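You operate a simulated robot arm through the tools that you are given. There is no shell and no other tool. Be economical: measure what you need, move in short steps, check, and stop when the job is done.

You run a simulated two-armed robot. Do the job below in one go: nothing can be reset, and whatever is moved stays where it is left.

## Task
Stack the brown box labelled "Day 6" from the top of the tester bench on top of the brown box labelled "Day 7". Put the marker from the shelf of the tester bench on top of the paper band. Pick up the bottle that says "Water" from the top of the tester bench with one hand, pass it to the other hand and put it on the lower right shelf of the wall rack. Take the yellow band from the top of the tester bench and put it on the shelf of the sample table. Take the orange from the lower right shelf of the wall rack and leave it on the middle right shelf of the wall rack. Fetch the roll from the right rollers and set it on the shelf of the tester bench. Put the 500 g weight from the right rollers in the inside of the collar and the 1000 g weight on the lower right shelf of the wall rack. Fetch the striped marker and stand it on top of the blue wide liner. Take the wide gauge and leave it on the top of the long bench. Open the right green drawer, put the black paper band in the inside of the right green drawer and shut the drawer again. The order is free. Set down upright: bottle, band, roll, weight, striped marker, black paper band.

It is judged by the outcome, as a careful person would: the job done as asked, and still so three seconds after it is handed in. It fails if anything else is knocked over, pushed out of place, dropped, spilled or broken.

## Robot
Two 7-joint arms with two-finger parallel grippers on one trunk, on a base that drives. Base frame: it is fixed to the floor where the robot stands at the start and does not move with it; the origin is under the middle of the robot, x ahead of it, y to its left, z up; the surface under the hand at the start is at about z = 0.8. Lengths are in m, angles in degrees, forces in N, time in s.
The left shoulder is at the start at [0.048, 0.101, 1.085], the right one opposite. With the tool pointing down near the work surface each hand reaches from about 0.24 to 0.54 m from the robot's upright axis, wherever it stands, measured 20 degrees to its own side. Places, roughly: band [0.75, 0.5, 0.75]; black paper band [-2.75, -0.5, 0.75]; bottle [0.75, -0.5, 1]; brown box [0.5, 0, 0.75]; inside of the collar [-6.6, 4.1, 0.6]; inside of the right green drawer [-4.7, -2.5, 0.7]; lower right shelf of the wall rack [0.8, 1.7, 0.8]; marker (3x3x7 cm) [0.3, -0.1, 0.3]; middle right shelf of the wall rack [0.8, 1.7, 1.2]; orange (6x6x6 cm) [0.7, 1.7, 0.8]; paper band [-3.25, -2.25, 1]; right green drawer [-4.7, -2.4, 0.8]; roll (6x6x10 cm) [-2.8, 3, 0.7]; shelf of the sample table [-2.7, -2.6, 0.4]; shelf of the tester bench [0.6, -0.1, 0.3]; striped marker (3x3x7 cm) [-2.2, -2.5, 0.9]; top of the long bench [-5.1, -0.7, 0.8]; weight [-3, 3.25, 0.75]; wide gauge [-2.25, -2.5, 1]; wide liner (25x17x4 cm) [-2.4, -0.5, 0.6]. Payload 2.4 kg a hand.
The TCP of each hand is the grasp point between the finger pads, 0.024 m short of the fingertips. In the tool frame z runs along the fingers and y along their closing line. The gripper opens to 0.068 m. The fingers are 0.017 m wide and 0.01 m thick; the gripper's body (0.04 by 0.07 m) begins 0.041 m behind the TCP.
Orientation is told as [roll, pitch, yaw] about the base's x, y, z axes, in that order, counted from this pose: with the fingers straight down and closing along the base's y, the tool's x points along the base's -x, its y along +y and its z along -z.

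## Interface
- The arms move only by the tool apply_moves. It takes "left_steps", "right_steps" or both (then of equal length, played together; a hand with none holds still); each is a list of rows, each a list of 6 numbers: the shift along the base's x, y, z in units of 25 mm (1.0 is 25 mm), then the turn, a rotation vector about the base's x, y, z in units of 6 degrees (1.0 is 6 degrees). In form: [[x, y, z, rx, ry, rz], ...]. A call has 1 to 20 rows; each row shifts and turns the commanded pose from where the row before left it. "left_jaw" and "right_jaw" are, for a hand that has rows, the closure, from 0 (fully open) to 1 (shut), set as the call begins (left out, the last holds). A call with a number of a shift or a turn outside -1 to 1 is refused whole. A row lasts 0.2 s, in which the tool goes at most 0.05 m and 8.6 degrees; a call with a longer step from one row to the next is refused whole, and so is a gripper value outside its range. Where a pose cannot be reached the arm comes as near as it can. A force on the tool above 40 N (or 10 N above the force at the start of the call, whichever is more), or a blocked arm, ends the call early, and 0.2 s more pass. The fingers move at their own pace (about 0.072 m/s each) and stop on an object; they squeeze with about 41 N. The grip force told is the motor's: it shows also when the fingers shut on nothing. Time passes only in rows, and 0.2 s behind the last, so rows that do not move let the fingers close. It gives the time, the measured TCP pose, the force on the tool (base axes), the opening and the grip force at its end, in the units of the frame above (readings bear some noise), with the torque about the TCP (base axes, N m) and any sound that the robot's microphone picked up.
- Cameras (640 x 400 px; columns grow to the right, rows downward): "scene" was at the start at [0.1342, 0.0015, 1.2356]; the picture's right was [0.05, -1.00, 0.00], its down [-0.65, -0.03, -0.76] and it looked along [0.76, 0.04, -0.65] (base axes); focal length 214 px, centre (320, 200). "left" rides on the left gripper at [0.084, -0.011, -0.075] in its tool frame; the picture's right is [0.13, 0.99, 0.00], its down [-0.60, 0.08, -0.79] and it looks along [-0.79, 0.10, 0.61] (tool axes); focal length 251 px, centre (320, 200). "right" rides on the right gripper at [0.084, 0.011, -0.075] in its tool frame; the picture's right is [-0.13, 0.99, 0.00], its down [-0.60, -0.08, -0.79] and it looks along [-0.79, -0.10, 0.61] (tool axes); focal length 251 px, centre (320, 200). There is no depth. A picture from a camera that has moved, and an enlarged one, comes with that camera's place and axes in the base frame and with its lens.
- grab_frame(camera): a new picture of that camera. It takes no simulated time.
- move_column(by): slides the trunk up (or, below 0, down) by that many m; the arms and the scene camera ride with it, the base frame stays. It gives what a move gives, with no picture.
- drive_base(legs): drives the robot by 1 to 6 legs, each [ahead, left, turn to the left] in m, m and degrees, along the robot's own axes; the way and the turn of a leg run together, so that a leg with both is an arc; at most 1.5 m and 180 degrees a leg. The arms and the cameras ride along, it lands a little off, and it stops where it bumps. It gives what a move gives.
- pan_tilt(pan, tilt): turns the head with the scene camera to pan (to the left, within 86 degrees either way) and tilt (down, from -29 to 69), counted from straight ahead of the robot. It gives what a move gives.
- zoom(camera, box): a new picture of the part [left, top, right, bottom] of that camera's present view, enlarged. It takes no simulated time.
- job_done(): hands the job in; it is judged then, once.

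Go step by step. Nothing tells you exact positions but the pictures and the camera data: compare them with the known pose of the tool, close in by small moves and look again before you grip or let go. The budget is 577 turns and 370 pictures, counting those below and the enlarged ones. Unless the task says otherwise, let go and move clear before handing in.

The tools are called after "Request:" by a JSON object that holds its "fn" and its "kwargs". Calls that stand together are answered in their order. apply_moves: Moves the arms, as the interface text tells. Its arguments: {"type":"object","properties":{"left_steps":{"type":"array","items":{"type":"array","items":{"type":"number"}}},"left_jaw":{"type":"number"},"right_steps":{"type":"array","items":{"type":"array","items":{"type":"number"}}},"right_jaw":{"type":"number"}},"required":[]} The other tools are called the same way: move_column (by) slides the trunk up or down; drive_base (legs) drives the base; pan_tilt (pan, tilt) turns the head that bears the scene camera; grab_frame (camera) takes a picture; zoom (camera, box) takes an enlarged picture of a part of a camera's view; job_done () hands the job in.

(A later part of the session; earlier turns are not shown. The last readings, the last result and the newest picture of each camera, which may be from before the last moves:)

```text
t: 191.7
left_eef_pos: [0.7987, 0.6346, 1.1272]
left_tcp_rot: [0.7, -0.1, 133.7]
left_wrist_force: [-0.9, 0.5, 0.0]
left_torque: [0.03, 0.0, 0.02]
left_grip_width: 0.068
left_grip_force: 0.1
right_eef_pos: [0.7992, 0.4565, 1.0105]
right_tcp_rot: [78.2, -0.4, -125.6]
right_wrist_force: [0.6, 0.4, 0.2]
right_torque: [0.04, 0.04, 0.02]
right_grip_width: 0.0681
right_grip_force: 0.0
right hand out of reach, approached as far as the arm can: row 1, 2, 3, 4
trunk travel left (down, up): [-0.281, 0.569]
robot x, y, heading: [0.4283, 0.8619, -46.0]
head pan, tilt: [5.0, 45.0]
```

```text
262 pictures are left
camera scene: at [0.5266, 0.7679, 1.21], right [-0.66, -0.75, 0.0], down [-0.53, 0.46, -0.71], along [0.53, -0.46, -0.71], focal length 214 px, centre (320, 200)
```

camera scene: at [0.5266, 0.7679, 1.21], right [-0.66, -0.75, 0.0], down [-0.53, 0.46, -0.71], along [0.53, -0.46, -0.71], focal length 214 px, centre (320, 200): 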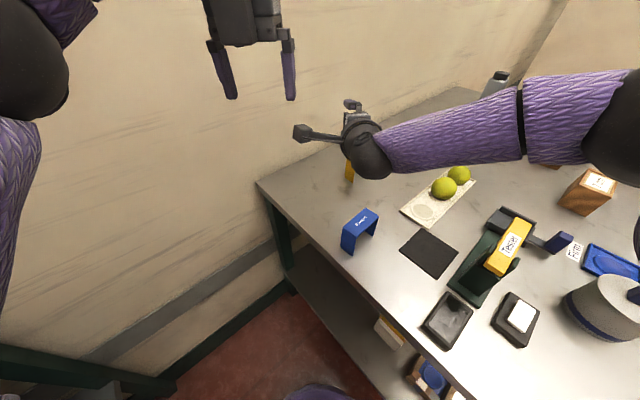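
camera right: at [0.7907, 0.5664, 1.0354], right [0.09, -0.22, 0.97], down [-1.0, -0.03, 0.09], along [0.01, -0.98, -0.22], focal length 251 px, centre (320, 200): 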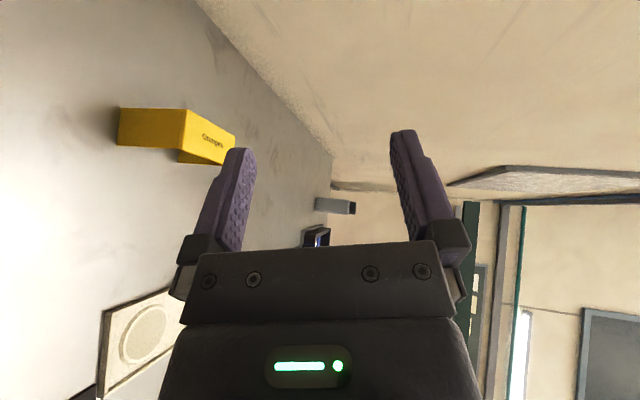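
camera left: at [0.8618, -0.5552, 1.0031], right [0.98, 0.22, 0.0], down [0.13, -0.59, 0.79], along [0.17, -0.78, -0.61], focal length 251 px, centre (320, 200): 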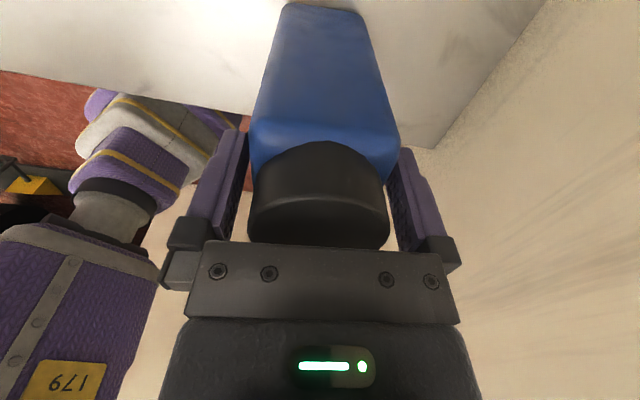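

Request:
{"fn": "apply_moves", "kwargs": {"right_steps": [[-0.4, -0.4, 0, 0, 0, 0], [-0.4, -0.4, 0, 0, 0, 0], [-0.4, -0.4, 0, 0, 0, 0]]}}

Request:
{"fn": "apply_moves", "kwargs": {"right_steps": [[0, -0.4, -0.4, 0, 0, 0], [0, -0.4, -0.4, 0, 0, 0]]}}

```text
t: 192.4
left_eef_pos: [0.7994, 0.6349, 1.1268]
left_tcp_rot: [0.8, -0.2, 133.7]
left_wrist_force: [0.1, 0.0, 0.0]
left_torque: [0.06, -0.02, 0.03]
left_grip_width: 0.0679
left_grip_force: 0.1
right_eef_pos: [0.7983, 0.4575, 1.0105]
right_tcp_rot: [78.1, -0.5, -125.7]
right_wrist_force: [1.4, -0.5, -1.4]
right_torque: [-0.01, 0.04, 0.0]
right_grip_width: 0.0681
right_grip_force: 0.0
right hand out of reach, approached as far as the arm can: row 1, 2, 3
trunk travel left (down, up): [-0.281, 0.569]
robot x, y, heading: [0.4277, 0.8604, -46.0]
head pan, tilt: [5.0, 45.0]
```

```text
t: 193.1
left_eef_pos: [0.8, 0.6335, 1.1275]
left_tcp_rot: [0.7, -0.1, 133.7]
left_wrist_force: [-0.5, -0.2, 0.2]
left_torque: [0.04, 0.01, 0.01]
left_grip_width: 0.0681
left_grip_force: 0.0
right_eef_pos: [0.7996, 0.454, 1.0049]
right_tcp_rot: [78.0, -0.5, -125.7]
right_wrist_force: [-0.7, -0.1, 0.0]
right_torque: [-0.03, 0.01, -0.02]
right_grip_width: 0.0679
right_grip_force: 0.1
right hand out of reach, approached as far as the arm can: row 1, 2
trunk travel left (down, up): [-0.281, 0.569]
robot x, y, heading: [0.4285, 0.8639, -45.9]
head pan, tilt: [5.0, 45.0]
```

The wrist limit binds with the camera on the left side. I'll roll the right tool 180° (camera to the right) to use another wrist solution.

Request:
{"fn": "apply_moves", "kwargs": {"right_steps": [[0, 0, 0.2, 0.794, -0.571, -0.2], [0, 0, 0.2, 0.794, -0.571, -0.2], [0, 0, 0, 0.794, -0.571, -0.2], [0, 0, 0, 0.794, -0.571, -0.2], [0, 0, 0, 0.794, -0.571, -0.2], [0, 0, 0, 0.794, -0.571, -0.2], [0, 0, 0, 0.794, -0.571, -0.2], [0, 0, 0, 0.794, -0.571, -0.2], [0, 0, 0, 0.794, -0.571, -0.2], [0, 0, 0, 0.794, -0.571, -0.2], [0, 0, 0, 0.794, -0.571, -0.2], [0, 0, 0, 0.794, -0.571, -0.2], [0, 0, 0, 0.794, -0.571, -0.2], [0, 0, 0, 0.794, -0.571, -0.2], [0, 0, 0, 0.794, -0.571, -0.2]]}}

Request:
{"fn": "apply_moves", "kwargs": {"right_steps": [[0, 0, 0, 0.794, -0.571, -0.2], [0, 0, 0, 0.794, -0.571, -0.2], [0, 0, 0, 0.794, -0.571, -0.2], [0, 0, 0, 0.794, -0.571, -0.2], [0, 0, 0, 0.794, -0.571, -0.2], [0, 0, 0, 0.794, -0.571, -0.2], [0, 0, 0, 0.794, -0.571, -0.2], [0, 0, 0, 0.794, -0.571, -0.2], [0, 0, 0, 0.794, -0.571, -0.2], [0, 0, 0, 0.794, -0.571, -0.2], [0, 0, 0, 0.794, -0.571, -0.2], [0, 0, 0, 0.794, -0.571, -0.2], [0, 0, 0, 0.794, -0.571, -0.2], [0, 0, 0, 0.794, -0.571, -0.2], [0, 0, 0, 0.794, -0.571, -0.2]]}}

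Request:
{"fn": "apply_moves", "kwargs": {"right_steps": [[-0.4, -0.6, -0.4, 0, 0, 0], [-0.4, -0.6, -0.4, 0, 0, 0]]}}

Request:
{"fn": "grab_frame", "kwargs": {"camera": "scene"}}

```text
t: 196.2
left_eef_pos: [0.8002, 0.6348, 1.127]
left_tcp_rot: [0.7, -0.1, 133.7]
left_wrist_force: [-0.3, -0.7, -0.4]
left_torque: [0.0, 0.03, -0.01]
left_grip_width: 0.068
left_grip_force: 0.1
right_eef_pos: [0.7989, 0.453, 1.0169]
right_tcp_rot: [2.6, 78.5, 147.1]
right_wrist_force: [-0.1, -0.4, 0.2]
right_torque: [-0.03, 0.01, -0.03]
right_grip_width: 0.0679
right_grip_force: 0.1
trunk travel left (down, up): [-0.281, 0.569]
robot x, y, heading: [0.4305, 0.8653, -45.7]
head pan, tilt: [5.0, 45.0]
```

```text
t: 199.4
left_eef_pos: [0.7994, 0.6345, 1.1275]
left_tcp_rot: [0.6, -0.1, 133.8]
left_wrist_force: [0.3, 0.3, -0.2]
left_torque: [-0.01, 0.0, -0.01]
left_grip_width: 0.0681
left_grip_force: 0.1
right_eef_pos: [0.8037, 0.451, 1.0382]
right_tcp_rot: [-78.1, 0.8, 54.3]
right_wrist_force: [0.8, 0.6, -0.2]
right_torque: [-0.01, 0.02, 0.0]
right_grip_width: 0.0681
right_grip_force: 0.1
right hand out of reach, approached as far as the arm can: row 12, 13, 14, 15
trunk travel left (down, up): [-0.281, 0.569]
robot x, y, heading: [0.4288, 0.866, -46.1]
head pan, tilt: [5.0, 45.0]
```

```text
t: 200.1
left_eef_pos: [0.8002, 0.6346, 1.1266]
left_tcp_rot: [0.7, -0.1, 133.8]
left_wrist_force: [0.5, 0.5, 0.3]
left_torque: [0.02, 0.0, 0.03]
left_grip_width: 0.0679
left_grip_force: 0.1
right_eef_pos: [0.7873, 0.4159, 1.0332]
right_tcp_rot: [-78.2, 0.8, 54.4]
right_wrist_force: [-0.5, 1.3, -0.1]
right_torque: [0.05, 0.01, -0.01]
right_grip_width: 0.068
right_grip_force: 0.1
right hand out of reach, approached as far as the arm can: row 1, 2
trunk travel left (down, up): [-0.281, 0.569]
robot x, y, heading: [0.4282, 0.863, -45.9]
head pan, tilt: [5.0, 45.0]
```

```text
261 pictures are left
camera scene: at [0.5265, 0.7678, 1.21], right [-0.66, -0.75, 0.0], down [-0.53, 0.46, -0.71], along [0.53, -0.46, -0.71], focal length 214 px, centre (320, 200)
```

scene: 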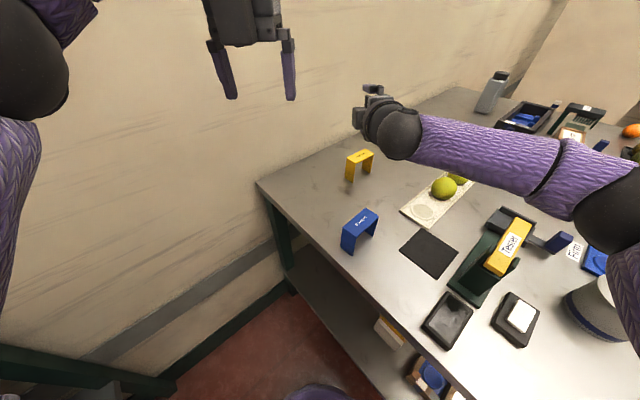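

Lowering isn't possible with the right arm here without its elbow meeting the Tester stand. I'll back out and use the left hand instead, leaning toward -y and gripping the plate's edges from above.

Request:
{"fn": "drive_base", "kwargs": {"legs": [[-0.36, -0.37, 0]]}}

Request:
{"fn": "move_column", "kwargs": {"by": 0.1}}

Request:
{"fn": "apply_moves", "kwargs": {"right_steps": [[0, 0, 0, -0.794, 0.571, 0.2], [0, 0, 0, -0.794, 0.571, 0.2], [0, 0, 0, -0.794, 0.571, 0.2], [0, 0, 0, -0.794, 0.571, 0.2], [0, 0, 0, -0.794, 0.571, 0.2], [0, 0, 0, -0.794, 0.571, 0.2], [0, 0, 0, -0.794, 0.571, 0.2], [0, 0, 0, -0.794, 0.571, 0.2], [0, 0, 0, -0.794, 0.571, 0.2], [0, 0, 0, -0.794, 0.571, 0.2], [0, 0, 0, -0.794, 0.571, 0.2], [-0.6, 0, 0, -0.794, 0.571, 0.2], [-0.6, 0, 0, -0.794, 0.571, 0.2], [-0.6, 0, 0, -0.794, 0.571, 0.2], [-0.6, 0, 0, -0.794, 0.571, 0.2]], "left_steps": [[0, 0, 0, 0, 0, -0.88], [0, 0, 0, 0, 0, -0.88], [0, 0, 0, 0, 0, -0.88], [0, 0, 0, 0, 0, -0.88], [0, 0, 0, 0, 0, -0.88], [0, 0, 0, 0, 0, -0.88], [0, 0, 0, 0, 0, -0.88], [0, 0, 0, 0, 0, -0.88], [0, 0, 0, 0, 0, -0.5], [0, 0, 0, 0, 0, 0], [0, 0, 0, 0, 0, 0], [0, 0, 0, 0, 0, 0], [0, 0, 0, 0, 0, 0], [0, 0, 0, 0, 0, 0], [0, 0, 0, 0, 0, 0]]}}

Request:
{"fn": "grab_frame", "kwargs": {"camera": "scene"}}

```text
t: 203.1
left_eef_pos: [0.2868, 0.6372, 1.1279]
left_tcp_rot: [0.7, -0.1, 133.9]
left_wrist_force: [-0.9, 0.3, 0.8]
left_torque: [-0.03, 0.03, -0.02]
left_grip_width: 0.0681
left_grip_force: 0.1
right_eef_pos: [0.2755, 0.4195, 1.0327]
right_tcp_rot: [-78.2, 0.9, 54.6]
right_wrist_force: [-0.6, 0.7, -1.4]
right_torque: [-0.02, 0.01, -0.02]
right_grip_width: 0.0681
right_grip_force: 0.1
trunk travel left (down, up): [-0.281, 0.569]
robot x, y, heading: [-0.0866, 0.8621, -45.8]
head pan, tilt: [5.0, 45.0]
```

```text
t: 204.4
left_eef_pos: [0.2884, 0.6383, 1.2262]
left_tcp_rot: [0.7, -0.2, 133.8]
left_wrist_force: [-0.3, -0.7, 0.5]
left_torque: [-0.01, 0.04, 0.02]
left_grip_width: 0.068
left_grip_force: 0.2
right_eef_pos: [0.2756, 0.4201, 1.1317]
right_tcp_rot: [-78.2, 0.9, 54.7]
right_wrist_force: [0.1, 0.0, 0.0]
right_torque: [-0.01, -0.01, -0.02]
right_grip_width: 0.0681
right_grip_force: 0.1
trunk travel left (down, up): [-0.381, 0.469]
robot x, y, heading: [-0.0845, 0.8638, -45.7]
head pan, tilt: [5.0, 45.0]
```

```text
t: 207.6
left_eef_pos: [0.2864, 0.6365, 1.2269]
left_tcp_rot: [0.8, -0.1, 88.7]
left_wrist_force: [0.1, 0.0, 0.4]
left_torque: [0.03, -0.02, -0.01]
left_grip_width: 0.068
left_grip_force: 0.1
right_eef_pos: [0.2139, 0.4175, 1.1353]
right_tcp_rot: [4.1, 78.0, 148.2]
right_wrist_force: [0.1, 0.1, 0.7]
right_torque: [-0.01, 0.0, 0.0]
right_grip_width: 0.0683
right_grip_force: 0.0
right hand out of reach, approached as far as the arm can: row 15
trunk travel left (down, up): [-0.381, 0.469]
robot x, y, heading: [-0.086, 0.8675, -45.8]
head pan, tilt: [5.0, 45.0]
```

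```text
260 pictures are left
camera scene: at [0.0001, 0.7828, 1.311], right [-0.65, -0.76, 0.0], down [-0.54, 0.46, -0.71], along [0.54, -0.46, -0.71], focal length 214 px, centre (320, 200)
```

scene: 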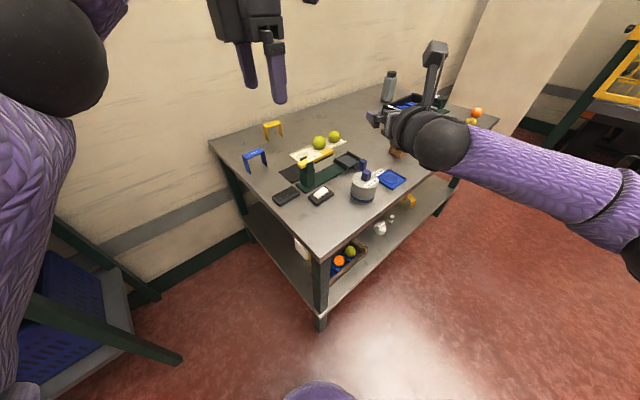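

Request:
{"fn": "apply_moves", "kwargs": {"right_steps": [[-1, 0, 0, 0.53, 0.85, 0], [-1, 0, 0, 0.53, 0.85, 0], [-1, 0, 0, 0.53, 0.85, 0], [-1, 0, 0, 0.53, 0.85, 0], [-1, 0, 0, 0.53, 0.85, 0], [-1, 0, 0, 0.53, 0.85, 0], [-1, 0, 0, 0.53, 0.85, 0], [-1, 0, 0, 0.53, 0.85, 0], [-1, 0, 0, 0.53, 0.85, 0], [-1, 0, 0, 0.53, 0.85, 0]], "left_steps": [[0, 0, 0, -1, 0, 0], [0, 0, 0, -1, 0, 0], [0, 0, 0, -1, 0, 0], [0, 0, 0, -1, 0, 0], [0, 0, 0, -1, 0, 0], [0, 0, 0, -1, 0, 0], [0, 0, 0, -1, 0, 0], [0, 0, 0, -0.5, 0, 0], [0, 0, 0, 0, 0, 0], [0, 0, 0, 0, 0, 0]]}}

Request:
{"fn": "drive_base", "kwargs": {"legs": [[0, 0, -14]]}}

Request:
{"fn": "grab_frame", "kwargs": {"camera": "scene"}}

```text
t: 209.8
left_eef_pos: [0.288, 0.6376, 1.2258]
left_tcp_rot: [-0.6, 44.9, 88.1]
left_wrist_force: [0.3, -0.8, -0.1]
left_torque: [0.01, 0.0, -0.01]
left_grip_width: 0.068
left_grip_force: 0.0
right_eef_pos: [-0.0373, 0.4166, 1.1345]
right_tcp_rot: [3.9, 18.1, 148.0]
right_wrist_force: [0.0, -0.9, -0.1]
right_torque: [0.02, 0.0, 0.0]
right_grip_width: 0.0678
right_grip_force: 0.1
trunk travel left (down, up): [-0.381, 0.469]
robot x, y, heading: [-0.0876, 0.8642, -45.8]
head pan, tilt: [5.0, 45.0]
```

```text
t: 211.0
left_eef_pos: [0.2204, 0.5533, 1.2272]
left_tcp_rot: [-0.6, 44.8, 74.0]
left_wrist_force: [0.0, 0.0, 0.2]
left_torque: [0.01, -0.02, 0.01]
left_grip_width: 0.0677
left_grip_force: 0.0
right_eef_pos: [-0.1475, 0.4182, 1.1345]
right_tcp_rot: [3.9, 18.2, 133.8]
right_wrist_force: [-0.6, 0.0, 0.5]
right_torque: [0.02, 0.02, -0.01]
right_grip_width: 0.0682
right_grip_force: 0.0
trunk travel left (down, up): [-0.381, 0.469]
robot x, y, heading: [-0.0836, 0.865, -60.0]
head pan, tilt: [5.0, 45.0]
```

```text
259 pictures are left
camera scene: at [-0.0216, 0.7643, 1.311], right [-0.82, -0.57, 0.0], down [-0.41, 0.58, -0.71], along [0.41, -0.58, -0.71], focal length 214 px, centre (320, 200)
```

scene: 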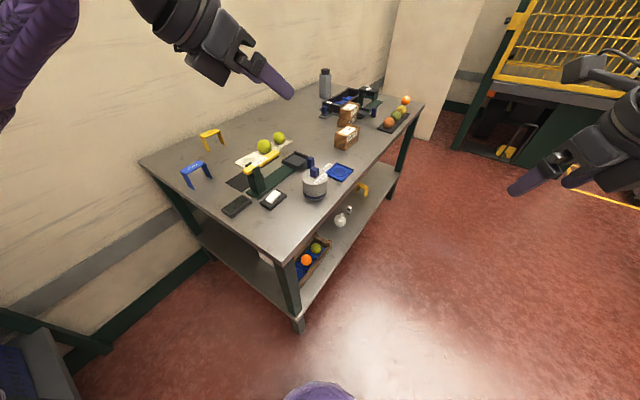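

Request:
{"fn": "drive_base", "kwargs": {"legs": [[0.2, 0.35, 0]]}}

Request:
{"fn": "pan_tilt", "kwargs": {"pan": 40, "tilt": 25}}

Request:
{"fn": "grab_frame", "kwargs": {"camera": "scene"}}

```text
t: 213.5
left_eef_pos: [0.6231, 0.5558, 1.2259]
left_tcp_rot: [-0.5, 44.8, 74.4]
left_wrist_force: [-0.3, -1.4, 0.6]
left_torque: [0.02, 0.02, 0.02]
left_grip_width: 0.0681
left_grip_force: 0.1
right_eef_pos: [0.2567, 0.4207, 1.1346]
right_tcp_rot: [3.9, 18.1, 134.2]
right_wrist_force: [-0.6, -0.2, 0.1]
right_torque: [0.0, 0.0, -0.04]
right_grip_width: 0.0679
right_grip_force: 0.2
trunk travel left (down, up): [-0.381, 0.469]
robot x, y, heading: [0.3136, 0.8624, -59.9]
head pan, tilt: [5.0, 45.0]
```

```text
t: 214.6
left_eef_pos: [0.6219, 0.5565, 1.2269]
left_tcp_rot: [-0.7, 45.0, 74.4]
left_wrist_force: [-0.8, 0.0, -0.7]
left_torque: [0.0, 0.0, 0.0]
left_grip_width: 0.068
left_grip_force: 0.1
right_eef_pos: [0.2561, 0.4207, 1.1349]
right_tcp_rot: [3.9, 18.2, 134.0]
right_wrist_force: [0.8, 0.9, -0.5]
right_torque: [0.03, -0.02, 0.02]
right_grip_width: 0.0681
right_grip_force: 0.1
trunk travel left (down, up): [-0.381, 0.469]
robot x, y, heading: [0.316, 0.8654, -59.6]
head pan, tilt: [40.0, 25.0]
```

```text
258 pictures are left
camera scene: at [0.4194, 0.8012, 1.3416], right [-0.34, -0.94, 0.0], down [-0.4, 0.14, -0.91], along [0.85, -0.31, -0.42], focal length 214 px, centre (320, 200)
```

scene: 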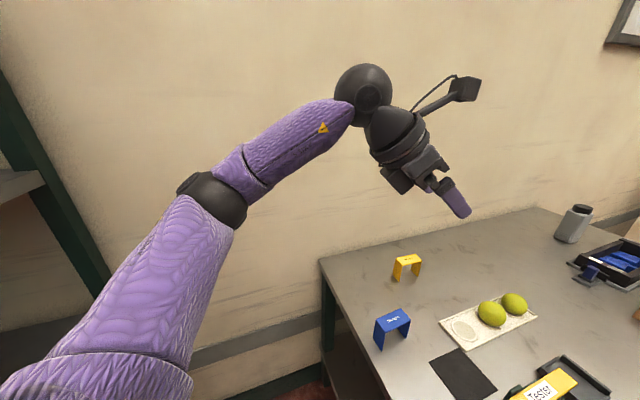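

Request:
{"fn": "drive_base", "kwargs": {"legs": [[0.077, 0.125, 0]]}}

Request:
{"fn": "apply_moves", "kwargs": {"left_steps": [[0.3, -0.5, -0.8, 0, 0, 0.6], [0.3, -0.5, -0.8, 0, 0, 0.6], [0.3, -0.5, -0.8, 0, 0, 0.6], [0.3, -0.5, -0.8, 0, 0, 0.6], [0.3, -0.5, -0.8, 0, 0, 0], [0.3, -0.5, -0.8, 0, 0, 0], [0.3, -0.5, -0.8, 0, 0, 0], [0.3, -0.5, -0.8, 0, 0, 0]]}}

Request:
{"fn": "grab_frame", "kwargs": {"camera": "left"}}

Request:
{"fn": "grab_frame", "kwargs": {"camera": "scene"}}

```text
t: 215.9
left_eef_pos: [0.7696, 0.5531, 1.2268]
left_tcp_rot: [-0.5, 44.9, 74.4]
left_wrist_force: [0.3, 0.6, -0.8]
left_torque: [0.04, -0.02, 0.0]
left_grip_width: 0.0678
left_grip_force: 0.1
right_eef_pos: [0.4034, 0.4156, 1.1348]
right_tcp_rot: [3.9, 18.1, 134.4]
right_wrist_force: [-0.2, 0.4, -0.2]
right_torque: [0.03, -0.04, 0.05]
right_grip_width: 0.0681
right_grip_force: 0.1
trunk travel left (down, up): [-0.381, 0.469]
robot x, y, heading: [0.4611, 0.8608, -59.4]
head pan, tilt: [40.0, 25.0]
```

```text
t: 217.7
left_eef_pos: [0.8296, 0.4545, 1.0655]
left_tcp_rot: [-0.6, 45.0, 88.9]
left_wrist_force: [0.0, -0.3, -0.6]
left_torque: [0.01, 0.0, 0.01]
left_grip_width: 0.0678
left_grip_force: 0.0
right_eef_pos: [0.404, 0.415, 1.1335]
right_tcp_rot: [3.9, 18.0, 134.4]
right_wrist_force: [-0.2, -0.7, 0.7]
right_torque: [0.03, -0.01, 0.0]
right_grip_width: 0.0678
right_grip_force: 0.1
trunk travel left (down, up): [-0.381, 0.469]
robot x, y, heading: [0.4629, 0.8597, -59.7]
head pan, tilt: [40.0, 25.0]
```

```text
257 pictures are left
camera left: at [0.84, 0.4464, 1.1779], right [-0.99, -0.08, 0.08], down [-0.07, 0.99, 0.14], along [-0.09, 0.13, -0.99], focal length 251 px, centre (320, 200)
```

left: 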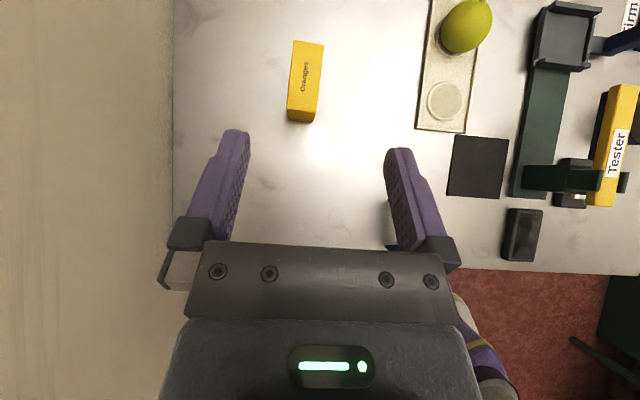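

```text
256 pictures are left
camera scene: at [0.5654, 0.7977, 1.3416], right [-0.33, -0.94, 0.0], down [-0.4, 0.14, -0.91], along [0.85, -0.3, -0.42], focal length 214 px, centre (320, 200)
```

scene: 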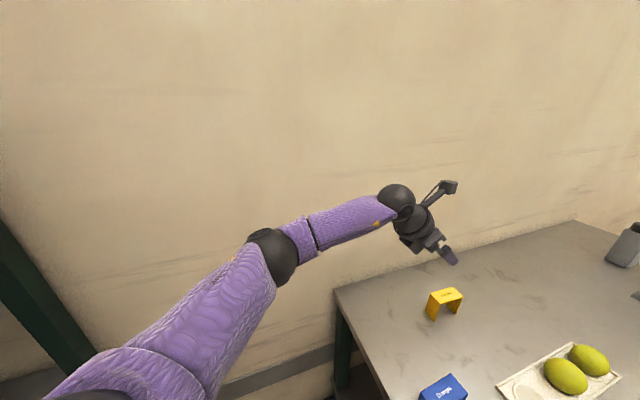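

Left hand has a great view; band centre confirmed at (0.841, 0.345). Moving over it.

Request:
{"fn": "apply_moves", "kwargs": {"left_steps": [[0.1, -0.8, -0.8, 0, 0, 0.1], [0.1, -0.8, -0.8, 0, 0, 0.1], [0.1, -0.8, -0.8, 0, 0, 0], [0.1, -0.8, -0.8, 0, 0, 0], [0.1, -0.8, -0.8, 0, 0, 0], [0, -0.34, -0.8, 0, 0, 0]]}}

Request:
{"fn": "grab_frame", "kwargs": {"camera": "left"}}

Request:
{"fn": "grab_frame", "kwargs": {"camera": "scene"}}

```text
t: 219.1
left_eef_pos: [0.8328, 0.3899, 0.9884]
left_tcp_rot: [-0.6, 44.9, 89.9]
left_wrist_force: [0.4, 0.7, 1.0]
left_torque: [-0.04, 0.01, 0.02]
left_grip_width: 0.0682
left_grip_force: 0.0
left hand out of reach, approached as far as the arm can: row 4, 5, 6
right_eef_pos: [0.4024, 0.4147, 1.1354]
right_tcp_rot: [3.9, 18.1, 134.5]
right_wrist_force: [-0.5, -0.1, 0.6]
right_torque: [0.02, -0.01, -0.04]
right_grip_width: 0.068
right_grip_force: 0.0
trunk travel left (down, up): [-0.381, 0.469]
robot x, y, heading: [0.4606, 0.8596, -59.4]
head pan, tilt: [40.0, 25.0]
```

```text
255 pictures are left
camera left: at [0.8429, 0.3825, 1.0985], right [-0.99, -0.1, 0.08], down [-0.09, 0.99, 0.14], along [-0.1, 0.13, -0.99], focal length 251 px, centre (320, 200)
```

left: 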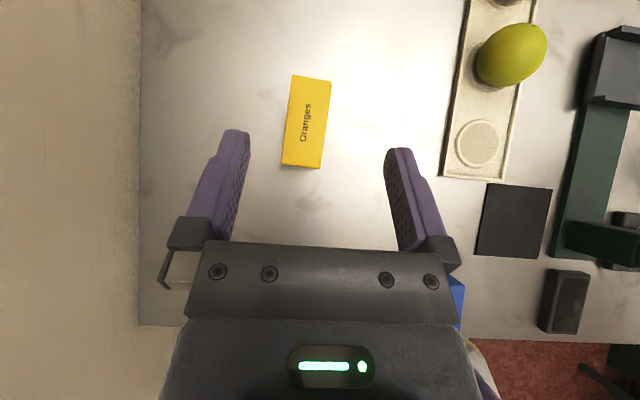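

```text
254 pictures are left
camera scene: at [0.5653, 0.7978, 1.3416], right [-0.33, -0.94, 0.0], down [-0.4, 0.14, -0.91], along [0.85, -0.3, -0.42], focal length 214 px, centre (320, 200)
```

scene: 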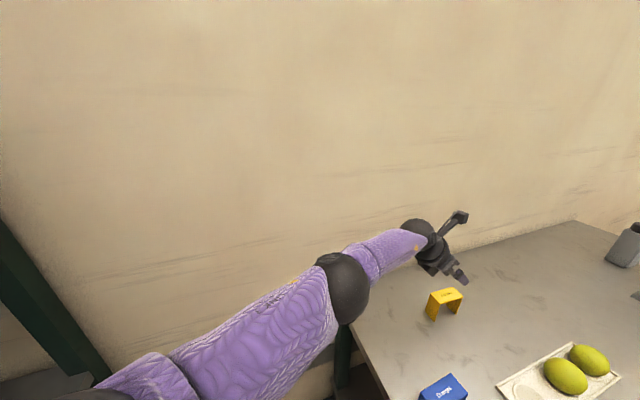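

Request:
{"fn": "move_column", "kwargs": {"by": -0.08}}

Request:
{"fn": "apply_moves", "kwargs": {"left_steps": [[0.18, -0.8, 0, 0, 0, 0], [0.15, -0.8, 0, 0, 0, 0]]}}

Request:
{"fn": "grab_frame", "kwargs": {"camera": "left"}}

```text
t: 220.3
left_eef_pos: [0.8327, 0.3879, 0.9072]
left_tcp_rot: [-0.7, 44.9, 90.1]
left_wrist_force: [-0.4, 0.2, -0.3]
left_torque: [0.02, 0.02, 0.01]
left_grip_width: 0.0678
left_grip_force: 0.0
right_eef_pos: [0.4034, 0.4163, 1.0539]
right_tcp_rot: [3.9, 18.0, 134.4]
right_wrist_force: [0.7, -0.7, -0.5]
right_torque: [-0.02, 0.01, 0.0]
right_grip_width: 0.0681
right_grip_force: 0.1
trunk travel left (down, up): [-0.301, 0.549]
robot x, y, heading: [0.4617, 0.8594, -59.3]
head pan, tilt: [40.0, 25.0]
```

```text
t: 220.9
left_eef_pos: [0.8337, 0.3766, 0.9069]
left_tcp_rot: [-0.7, 44.8, 90.0]
left_wrist_force: [-1.0, 0.3, -0.7]
left_torque: [0.01, 0.03, 0.0]
left_grip_width: 0.068
left_grip_force: 0.0
left hand out of reach, approached as far as the arm can: row 1, 2
right_eef_pos: [0.4022, 0.4158, 1.0546]
right_tcp_rot: [3.8, 18.1, 134.4]
right_wrist_force: [-0.8, -0.4, 0.8]
right_torque: [-0.01, 0.01, 0.04]
right_grip_width: 0.068
right_grip_force: 0.2
trunk travel left (down, up): [-0.301, 0.549]
robot x, y, heading: [0.4626, 0.863, -59.4]
head pan, tilt: [40.0, 25.0]
```

```text
253 pictures are left
camera left: at [0.8439, 0.3707, 1.0176], right [-0.99, -0.1, 0.08], down [-0.09, 0.99, 0.14], along [-0.1, 0.13, -0.99], focal length 251 px, centre (320, 200)
```

left: 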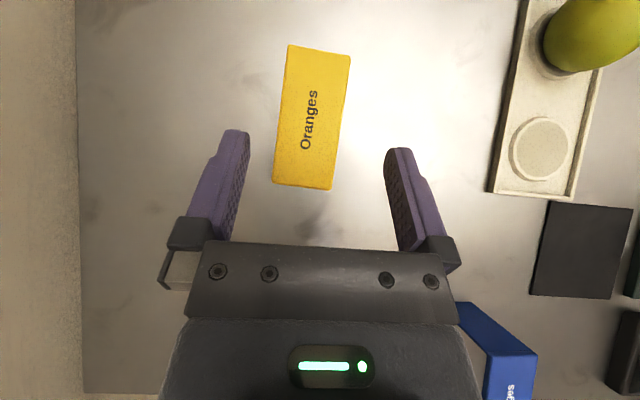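

Request:
{"fn": "drive_base", "kwargs": {"legs": [[0.03, 0, 0]]}}

Request:
{"fn": "grab_frame", "kwargs": {"camera": "left"}}

```text
t: 221.7
left_eef_pos: [0.8495, 0.3521, 0.9061]
left_tcp_rot: [-0.4, 44.9, 90.1]
left_wrist_force: [0.8, 0.4, 0.0]
left_torque: [-0.01, 0.0, 0.01]
left_grip_width: 0.0679
left_grip_force: 0.2
right_eef_pos: [0.4179, 0.3897, 1.0542]
right_tcp_rot: [3.9, 18.2, 134.4]
right_wrist_force: [-1.1, -0.2, 0.0]
right_torque: [0.02, -0.01, -0.02]
right_grip_width: 0.068
right_grip_force: 0.0
trunk travel left (down, up): [-0.301, 0.549]
robot x, y, heading: [0.4729, 0.8343, -59.6]
head pan, tilt: [40.0, 25.0]
```

```text
252 pictures are left
camera left: at [0.8592, 0.345, 1.0173], right [-0.99, -0.1, 0.08], down [-0.09, 0.99, 0.14], along [-0.1, 0.13, -0.99], focal length 251 px, centre (320, 200)
```

left: 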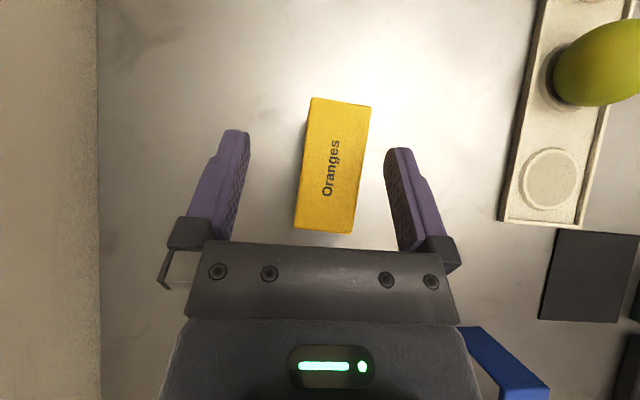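

Request:
{"fn": "apply_moves", "kwargs": {"left_steps": [[-0.38, -0.2, 0, 0, 0, 0]]}}

Request:
{"fn": "move_column", "kwargs": {"by": -0.025}}

Request:
{"fn": "grab_frame", "kwargs": {"camera": "left"}}

```text
t: 222.1
left_eef_pos: [0.84, 0.3476, 0.9067]
left_tcp_rot: [-0.8, 44.9, 90.0]
left_wrist_force: [0.3, 0.7, -0.5]
left_torque: [0.03, 0.01, -0.01]
left_grip_width: 0.0679
left_grip_force: 0.1
right_eef_pos: [0.4176, 0.3899, 1.0546]
right_tcp_rot: [4.0, 18.1, 134.4]
right_wrist_force: [-0.2, -0.7, -0.5]
right_torque: [0.01, 0.01, 0.02]
right_grip_width: 0.0678
right_grip_force: 0.1
trunk travel left (down, up): [-0.301, 0.549]
robot x, y, heading: [0.4767, 0.838, -59.7]
head pan, tilt: [40.0, 25.0]
```

```text
t: 222.8
left_eef_pos: [0.8411, 0.3475, 0.8803]
left_tcp_rot: [-0.6, 44.8, 90.1]
left_wrist_force: [-0.6, 0.0, 1.2]
left_torque: [0.0, 0.01, -0.02]
left_grip_width: 0.0678
left_grip_force: 0.0
right_eef_pos: [0.4165, 0.3904, 1.0287]
right_tcp_rot: [3.9, 18.2, 134.4]
right_wrist_force: [-0.3, -0.2, 1.1]
right_torque: [0.0, 0.01, -0.01]
right_grip_width: 0.0678
right_grip_force: 0.1
trunk travel left (down, up): [-0.276, 0.574]
robot x, y, heading: [0.4736, 0.8328, -59.5]
head pan, tilt: [40.0, 25.0]
```

```text
251 pictures are left
camera left: at [0.8494, 0.3403, 0.9925], right [-0.99, -0.1, 0.08], down [-0.09, 0.99, 0.14], along [-0.1, 0.13, -0.99], focal length 251 px, centre (320, 200)
```

left: 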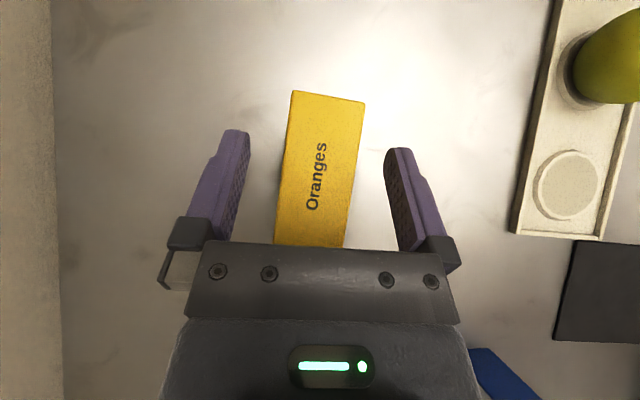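

Request:
{"fn": "move_column", "kwargs": {"by": -0.012}}

Request:
{"fn": "apply_moves", "kwargs": {"left_jaw": 1, "left_steps": [[0, 0, 0, 0, 0, 0], [0, 0, 0, 0, 0, 0], [0, 0, 0, 0, 0, 0]]}}

Request:
{"fn": "grab_frame", "kwargs": {"camera": "left"}}

```text
t: 223.4
left_eef_pos: [0.8392, 0.348, 0.8692]
left_tcp_rot: [-0.6, 44.9, 90.2]
left_wrist_force: [-0.7, -0.5, -0.6]
left_torque: [0.01, 0.05, 0.02]
left_grip_width: 0.0679
left_grip_force: 0.0
right_eef_pos: [0.4175, 0.3911, 1.0168]
right_tcp_rot: [3.9, 18.2, 134.3]
right_wrist_force: [-0.7, -0.8, -0.1]
right_torque: [0.01, 0.02, -0.01]
right_grip_width: 0.068
right_grip_force: 0.1
trunk travel left (down, up): [-0.264, 0.586]
robot x, y, heading: [0.4702, 0.8377, -59.4]
head pan, tilt: [40.0, 25.0]
```

```text
t: 224.2
left_eef_pos: [0.8395, 0.3468, 0.8698]
left_tcp_rot: [-0.5, 44.9, 90.1]
left_wrist_force: [0.6, -0.5, 1.8]
left_torque: [-0.1, 0.01, 0.06]
left_grip_width: 0.0347
left_grip_force: 40.9
right_eef_pos: [0.4172, 0.3902, 1.0166]
right_tcp_rot: [3.9, 18.1, 134.5]
right_wrist_force: [0.1, 0.3, -0.1]
right_torque: [0.01, -0.01, -0.01]
right_grip_width: 0.068
right_grip_force: 0.1
trunk travel left (down, up): [-0.264, 0.586]
robot x, y, heading: [0.4737, 0.8361, -59.4]
head pan, tilt: [40.0, 25.0]
```

```text
250 pictures are left
camera left: at [0.8496, 0.3403, 0.9807], right [-0.99, -0.1, 0.08], down [-0.09, 0.99, 0.14], along [-0.1, 0.13, -0.99], focal length 251 px, centre (320, 200)
```

left: 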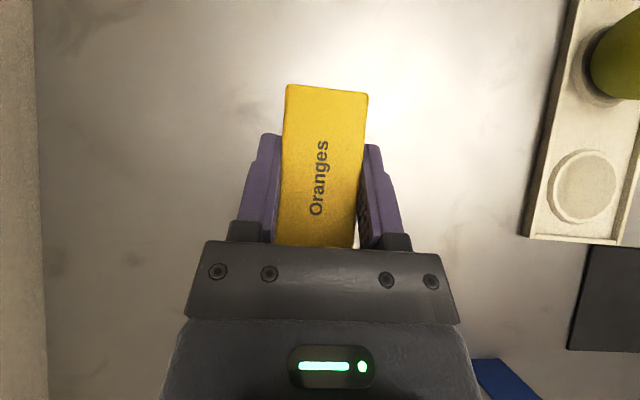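

Gripped (35 mm strip). Lift by the trunk and check.

Request:
{"fn": "move_column", "kwargs": {"by": 0.12}}

Request:
{"fn": "grab_frame", "kwargs": {"camera": "scene"}}

Request:
{"fn": "grab_frame", "kwargs": {"camera": "left"}}

```text
t: 225.7
left_eef_pos: [0.8386, 0.3503, 1.0095]
left_tcp_rot: [-2.0, 46.6, 89.0]
left_wrist_force: [0.0, 0.2, -0.1]
left_torque: [0.0, 0.0, 0.03]
left_grip_width: 0.0345
left_grip_force: 40.8
right_eef_pos: [0.4186, 0.3893, 1.1362]
right_tcp_rot: [4.0, 18.1, 134.5]
right_wrist_force: [0.0, 0.3, -0.7]
right_torque: [-0.03, 0.0, 0.01]
right_grip_width: 0.0679
right_grip_force: 0.1
trunk travel left (down, up): [-0.384, 0.466]
robot x, y, heading: [0.4751, 0.8352, -59.6]
head pan, tilt: [40.0, 25.0]
```

```text
249 pictures are left
camera scene: at [0.5803, 0.7723, 1.3445], right [-0.33, -0.94, 0.0], down [-0.4, 0.14, -0.91], along [0.85, -0.3, -0.42], focal length 214 px, centre (320, 200)
```

scene: 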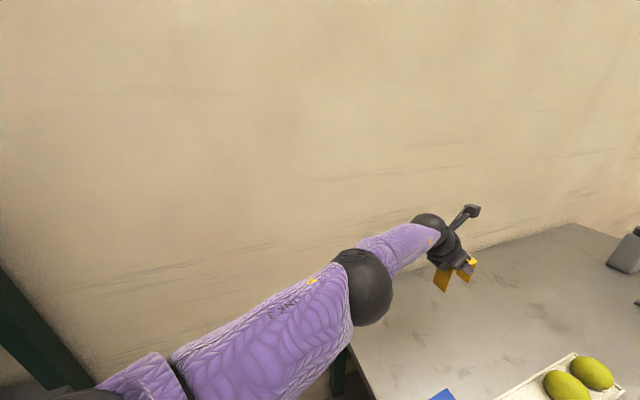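

```text
248 pictures are left
camera left: at [0.8461, 0.3459, 1.1212], right [-0.99, -0.1, 0.07], down [-0.09, 0.99, 0.1], along [-0.08, 0.1, -0.99], focal length 251 px, centre (320, 200)
```

left: 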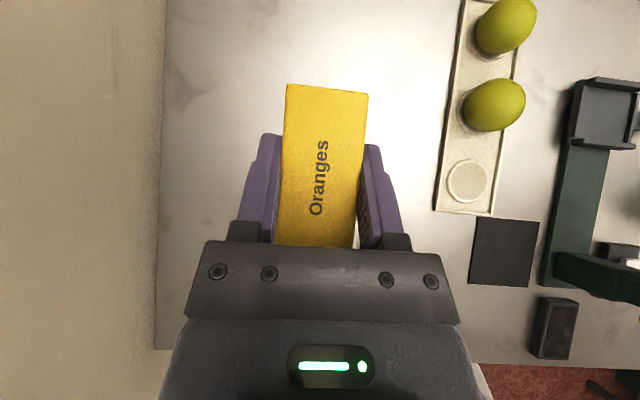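

Yellow band is lifted cleanly. I'll back out the same way.

Request:
{"fn": "drive_base", "kwargs": {"legs": [[-0.31, -0.52, 0]]}}

Request:
{"fn": "drive_base", "kwargs": {"legs": [[-0.1, -0.05, 59.5], [0, -0.5, 0]]}}

Request:
{"fn": "pan_tilt", "kwargs": {"pan": 0, "tilt": 40}}

Request:
{"fn": "grab_frame", "kwargs": {"camera": "scene"}}

```text
t: 229.1
left_eef_pos: [0.2363, 0.3581, 1.009]
left_tcp_rot: [-2.1, 46.6, 89.3]
left_wrist_force: [-0.3, -0.8, 0.1]
left_torque: [-0.02, 0.01, -0.01]
left_grip_width: 0.0345
left_grip_force: 41.7
right_eef_pos: [-0.1846, 0.395, 1.1373]
right_tcp_rot: [3.9, 18.0, 134.7]
right_wrist_force: [0.4, -0.7, -0.1]
right_torque: [-0.01, 0.01, -0.03]
right_grip_width: 0.068
right_grip_force: 0.1
trunk travel left (down, up): [-0.384, 0.466]
robot x, y, heading: [-0.1238, 0.8416, -59.0]
head pan, tilt: [40.0, 25.0]
```

```text
t: 234.6
left_eef_pos: [0.3621, 0.4156, 1.0099]
left_tcp_rot: [-2.0, 46.7, 148.3]
left_wrist_force: [-0.1, -0.7, 0.0]
left_torque: [-0.02, 0.02, -0.01]
left_grip_width: 0.0347
left_grip_force: 40.9
right_eef_pos: [0.1123, 0.0762, 1.1366]
right_tcp_rot: [3.9, 18.2, -166.4]
right_wrist_force: [0.2, -0.3, 0.5]
right_torque: [0.02, -0.02, -0.02]
right_grip_width: 0.0682
right_grip_force: 0.1
trunk travel left (down, up): [-0.384, 0.466]
robot x, y, heading: [-0.2412, 0.3562, -0.5]
head pan, tilt: [40.0, 25.0]
```

```text
t: 235.7
left_eef_pos: [0.3614, 0.4157, 1.01]
left_tcp_rot: [-2.1, 46.6, 148.2]
left_wrist_force: [-0.1, -0.2, 0.0]
left_torque: [-0.01, -0.02, -0.02]
left_grip_width: 0.0345
left_grip_force: 41.6
right_eef_pos: [0.1124, 0.0777, 1.1371]
right_tcp_rot: [4.0, 18.1, -166.4]
right_wrist_force: [0.5, 0.4, 0.0]
right_torque: [-0.02, 0.0, 0.03]
right_grip_width: 0.0678
right_grip_force: 0.0
trunk travel left (down, up): [-0.384, 0.466]
robot x, y, heading: [-0.2429, 0.3515, -0.3]
head pan, tilt: [0.0, 40.0]
```

```text
247 pictures are left
camera scene: at [-0.1204, 0.3504, 1.3213], right [0.0, -1.0, 0.0], down [-0.64, 0.0, -0.77], along [0.77, 0.0, -0.64], focal length 214 px, centre (320, 200)
```

scene: 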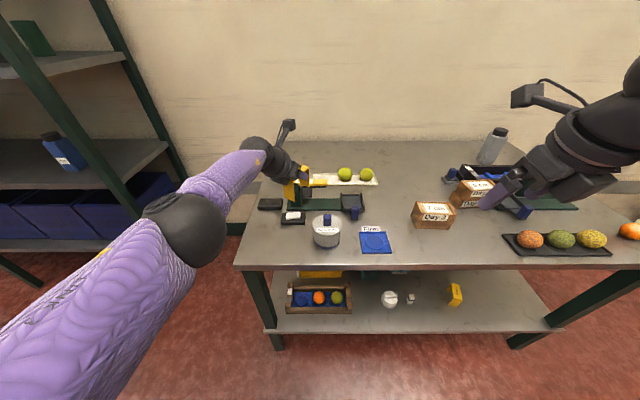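

I'll pull the left hand (with the band) back and take a closer look at the shelf items to identify the marker.

Request:
{"fn": "apply_moves", "kwargs": {"left_steps": [[-1, 0.4, 0.2, 0, 0, 0], [-1, 0.4, 0.2, 0, 0, 0], [-1, 0.4, 0.2, 0, 0, 0], [-1, 0.4, 0.2, 0, 0, 0], [-1, 0.4, 0.2, 0, 0, 0], [-1, 0.4, 0.2, 0, 0, 0], [-1, 0.4, 0.2, 0, 0, 0], [-1, 0.4, 0.2, 0, 0, 0], [-1, 0.4, 0.2, 0, 0, 0], [-1, 0.4, 0.2, 0, 0, 0]]}}

Request:
{"fn": "drive_base", "kwargs": {"legs": [[-0.1, -0.35, 0]]}}

Request:
{"fn": "move_column", "kwargs": {"by": -0.38}}

Request:
{"fn": "grab_frame", "kwargs": {"camera": "scene"}}

```text
t: 237.9
left_eef_pos: [0.1111, 0.5157, 1.0586]
left_tcp_rot: [-2.1, 46.7, 148.2]
left_wrist_force: [0.1, 0.8, 0.4]
left_torque: [0.0, -0.05, 0.0]
left_grip_width: 0.0347
left_grip_force: 41.5
right_eef_pos: [0.1115, 0.0758, 1.1367]
right_tcp_rot: [4.0, 18.0, -166.3]
right_wrist_force: [0.3, -0.7, -0.5]
right_torque: [0.01, 0.03, -0.03]
right_grip_width: 0.068
right_grip_force: 0.1
trunk travel left (down, up): [-0.384, 0.466]
robot x, y, heading: [-0.2389, 0.3536, -0.1]
head pan, tilt: [0.0, 40.0]
```

```text
t: 240.2
left_eef_pos: [0.0093, 0.1652, 1.0593]
left_tcp_rot: [-2.0, 46.7, 147.8]
left_wrist_force: [1.1, -0.3, -0.5]
left_torque: [0.0, -0.01, -0.01]
left_grip_width: 0.0346
left_grip_force: 40.5
right_eef_pos: [0.0068, -0.274, 1.1371]
right_tcp_rot: [3.9, 18.1, -166.8]
right_wrist_force: [-0.3, 0.4, 0.3]
right_torque: [0.03, -0.01, 0.03]
right_grip_width: 0.0683
right_grip_force: 0.0
trunk travel left (down, up): [-0.384, 0.466]
robot x, y, heading: [-0.3427, 0.0024, -0.8]
head pan, tilt: [0.0, 40.0]
```

```text
t: 243.9
left_eef_pos: [0.0302, 0.1646, 0.6139]
left_tcp_rot: [6.1, 35.4, 153.3]
left_wrist_force: [0.6, 0.4, -0.1]
left_torque: [-0.04, 0.04, 0.03]
left_grip_width: 0.0347
left_grip_force: 40.8
right_eef_pos: [0.0072, -0.2738, 0.7585]
right_tcp_rot: [3.8, 18.0, -166.9]
right_wrist_force: [-0.3, 0.1, 0.0]
right_torque: [0.0, -0.01, -0.01]
right_grip_width: 0.0681
right_grip_force: 0.1
trunk travel left (down, up): [-0.004, 0.846]
robot x, y, heading: [-0.3471, 0.0013, -0.6]
head pan, tilt: [0.0, 40.0]
```

```text
246 pictures are left
camera scene: at [-0.1199, 0.0002, 0.9317], right [-0.01, -1.0, 0.0], down [-0.64, 0.01, -0.77], along [0.77, -0.01, -0.64], focal length 214 px, centre (320, 200)
```

scene: 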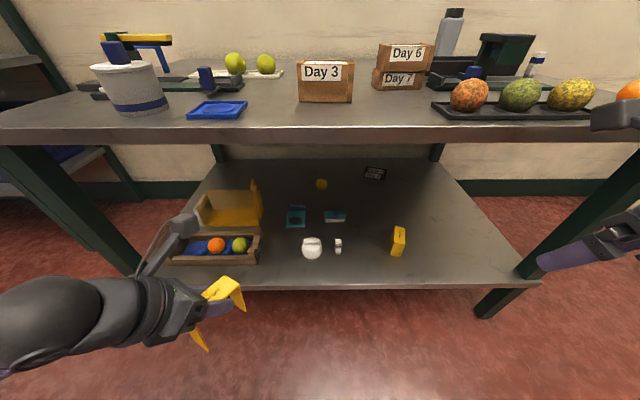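

Request:
{"fn": "zoom", "kwargs": {"camera": "scene", "box": [260, 165, 430, 275]}}

```text
3.64 times, centred on (345, 220) of scene
camera zoom: at [-0.1199, 0.0002, 0.9317], right [-0.01, -1.0, 0.0], down [-0.64, 0.01, -0.77], along [0.77, -0.01, -0.64], focal length 780 px, centre (229, 127)
```

zoom: 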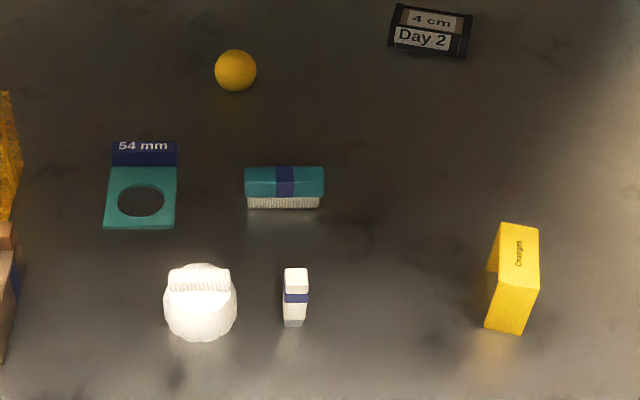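

The white block with the blue stripe at about (0.345, -0.068) on the shelf is the marker. I'll lower the right hand in front of the shelf with a forward lean and tuck the left hand back.

Request:
{"fn": "apply_moves", "kwargs": {"right_steps": [[0, 0.8, -1, 0, 0, -0.8], [0, 0.8, -1, 0, 0, -0.8], [0, 0.8, -1, 0, 0, -0.6], [0, 0.8, -1, 0, -1, 0], [0, 0.8, -1, 0, -1, 0], [0, 0.8, -1, 0, -1, 0], [0, 0.8, -1, 0, -1, 0], [0, 0.8, -1, 0, -1, 0], [0, 0.8, -1, 0, -0.4, 0], [0, 0.8, -1, 0, 0, 0], [0, 0.2, -1, 0, 0, 0], [0, 0, -1, 0, 0, 0]], "left_steps": [[-0.4, 0.3, 0.2, 0, 0, 0], [-0.4, 0.3, 0.2, 0, 0, 0], [-0.4, 0.3, 0.2, 0, 0, 0], [-0.4, 0.3, 0.2, 0, 0, 0], [-0.4, 0.3, 0.2, 0, 0, 0], [-0.4, 0.3, 0.2, 0, 0, 0], [-0.4, 0.3, 0.2, 0, 0, 0], [-0.4, 0.3, 0.2, 0, 0, 0], [0, 0, 0, 0, 0, 0], [0, 0, 0, 0, 0, 0], [0, 0, 0, 0, 0, 0], [0, 0, 0, 0, 0, 0]]}}

Request:
{"fn": "grab_frame", "kwargs": {"camera": "scene"}}

Request:
{"fn": "grab_frame", "kwargs": {"camera": "right"}}

```text
t: 246.5
left_eef_pos: [-0.0168, 0.2448, 0.6493]
left_tcp_rot: [6.2, 35.5, 153.2]
left_wrist_force: [0.2, -0.1, -0.6]
left_torque: [0.01, 0.02, -0.01]
left_grip_width: 0.0342
left_grip_force: 41.2
left hand out of reach, approached as far as the arm can: row 1, 2, 3, 4, 5, 6, 7
right_eef_pos: [0.049, -0.0741, 0.5018]
right_tcp_rot: [-1.0, 44.3, 179.4]
right_wrist_force: [0.2, -0.1, -0.1]
right_torque: [0.04, 0.02, -0.01]
right_grip_width: 0.0679
right_grip_force: 0.2
right hand out of reach, approached as far as the arm can: row 4, 5, 6, 8, 9
trunk travel left (down, up): [-0.004, 0.846]
robot x, y, heading: [-0.342, 0.0045, -0.4]
head pan, tilt: [0.0, 40.0]
```

```text
244 pictures are left
camera scene: at [-0.1199, 0.0001, 0.9316], right [-0.01, -1.0, 0.0], down [-0.64, 0.01, -0.77], along [0.77, -0.01, -0.64], focal length 214 px, centre (320, 200)
```

scene: 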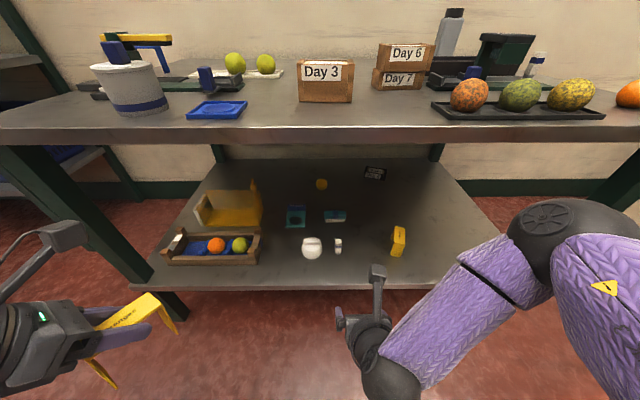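

```text
243 pictures are left
camera right: at [0.0592, -0.0874, 0.6137], right [-0.09, -0.99, -0.1], down [-0.99, 0.07, 0.15], along [-0.14, 0.11, -0.98], focal length 251 px, centre (320, 200)
```

right: 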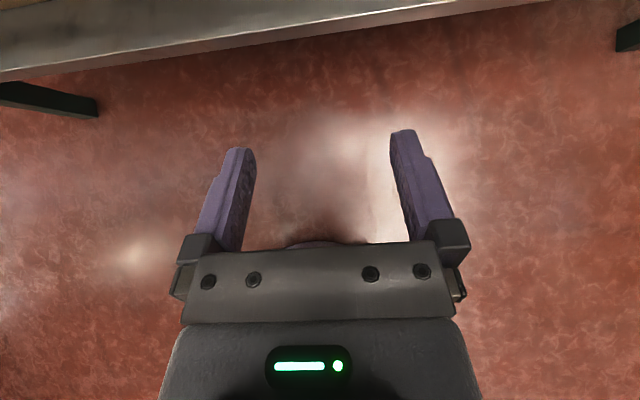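

Request:
{"fn": "apply_moves", "kwargs": {"right_steps": [[0.6, 0.1, -0.5, 0, -0.5, 0], [0.6, 0.1, -0.5, 0, -0.5, 0], [0.6, 0, -0.5, 0, -0.5, 0], [0.6, 0, -0.5, 0, -0.5, 0]]}}

Request:
{"fn": "drive_base", "kwargs": {"legs": [[0.12, 0, 0.4]]}}

Request:
{"fn": "grab_frame", "kwargs": {"camera": "right"}}

Request:
{"fn": "grab_frame", "kwargs": {"camera": "scene"}}

```text
t: 247.5
left_eef_pos: [-0.0168, 0.2448, 0.6486]
left_tcp_rot: [6.2, 35.4, 153.2]
left_wrist_force: [-0.2, -0.1, -0.8]
left_torque: [0.0, -0.01, 0.02]
left_grip_width: 0.0344
left_grip_force: 40.6
right_eef_pos: [0.1174, -0.0266, 0.4783]
right_tcp_rot: [-1.1, 56.1, 179.1]
right_wrist_force: [-0.4, 0.0, -0.3]
right_torque: [0.0, -0.02, 0.02]
right_grip_width: 0.0681
right_grip_force: 0.0
right hand out of reach, approached as far as the arm can: row 1, 2, 3, 4
trunk travel left (down, up): [-0.004, 0.846]
robot x, y, heading: [-0.3407, 0.0031, -0.6]
head pan, tilt: [0.0, 40.0]
```

```text
t: 248.7
left_eef_pos: [0.1031, 0.2473, 0.65]
left_tcp_rot: [6.2, 35.3, 153.8]
left_wrist_force: [-1.0, 0.5, 0.0]
left_torque: [0.01, -0.03, -0.02]
left_grip_width: 0.0344
left_grip_force: 40.8
right_eef_pos: [0.2386, -0.023, 0.4782]
right_tcp_rot: [-0.9, 56.0, 179.7]
right_wrist_force: [0.0, -0.7, 0.1]
right_torque: [0.0, 0.01, -0.01]
right_grip_width: 0.0676
right_grip_force: 0.2
trunk travel left (down, up): [-0.004, 0.846]
robot x, y, heading: [-0.2238, 0.0072, -0.2]
head pan, tilt: [0.0, 40.0]
```

```text
242 pictures are left
camera right: at [0.2251, -0.0365, 0.5888], right [-0.06, -0.99, -0.12], down [-1.0, 0.07, -0.06], along [0.07, 0.11, -0.99], focal length 251 px, centre (320, 200)
```

right: 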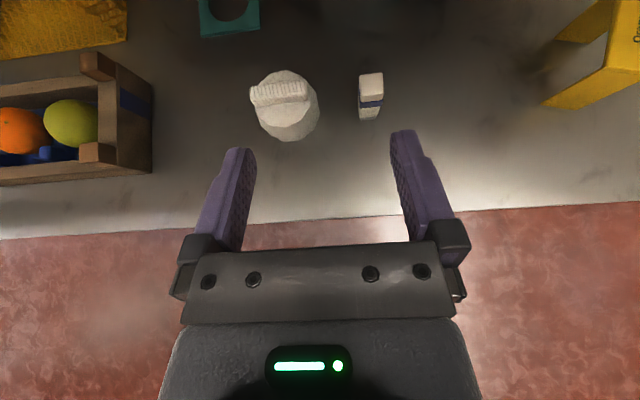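

```text
241 pictures are left
camera scene: at [0.0011, 0.0013, 0.9316], right [0.0, -1.0, 0.0], down [-0.64, 0.0, -0.77], along [0.77, 0.0, -0.64], focal length 214 px, centre (320, 200)
```

scene: 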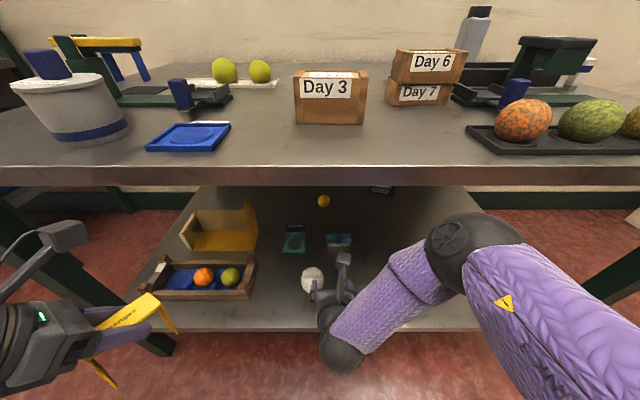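

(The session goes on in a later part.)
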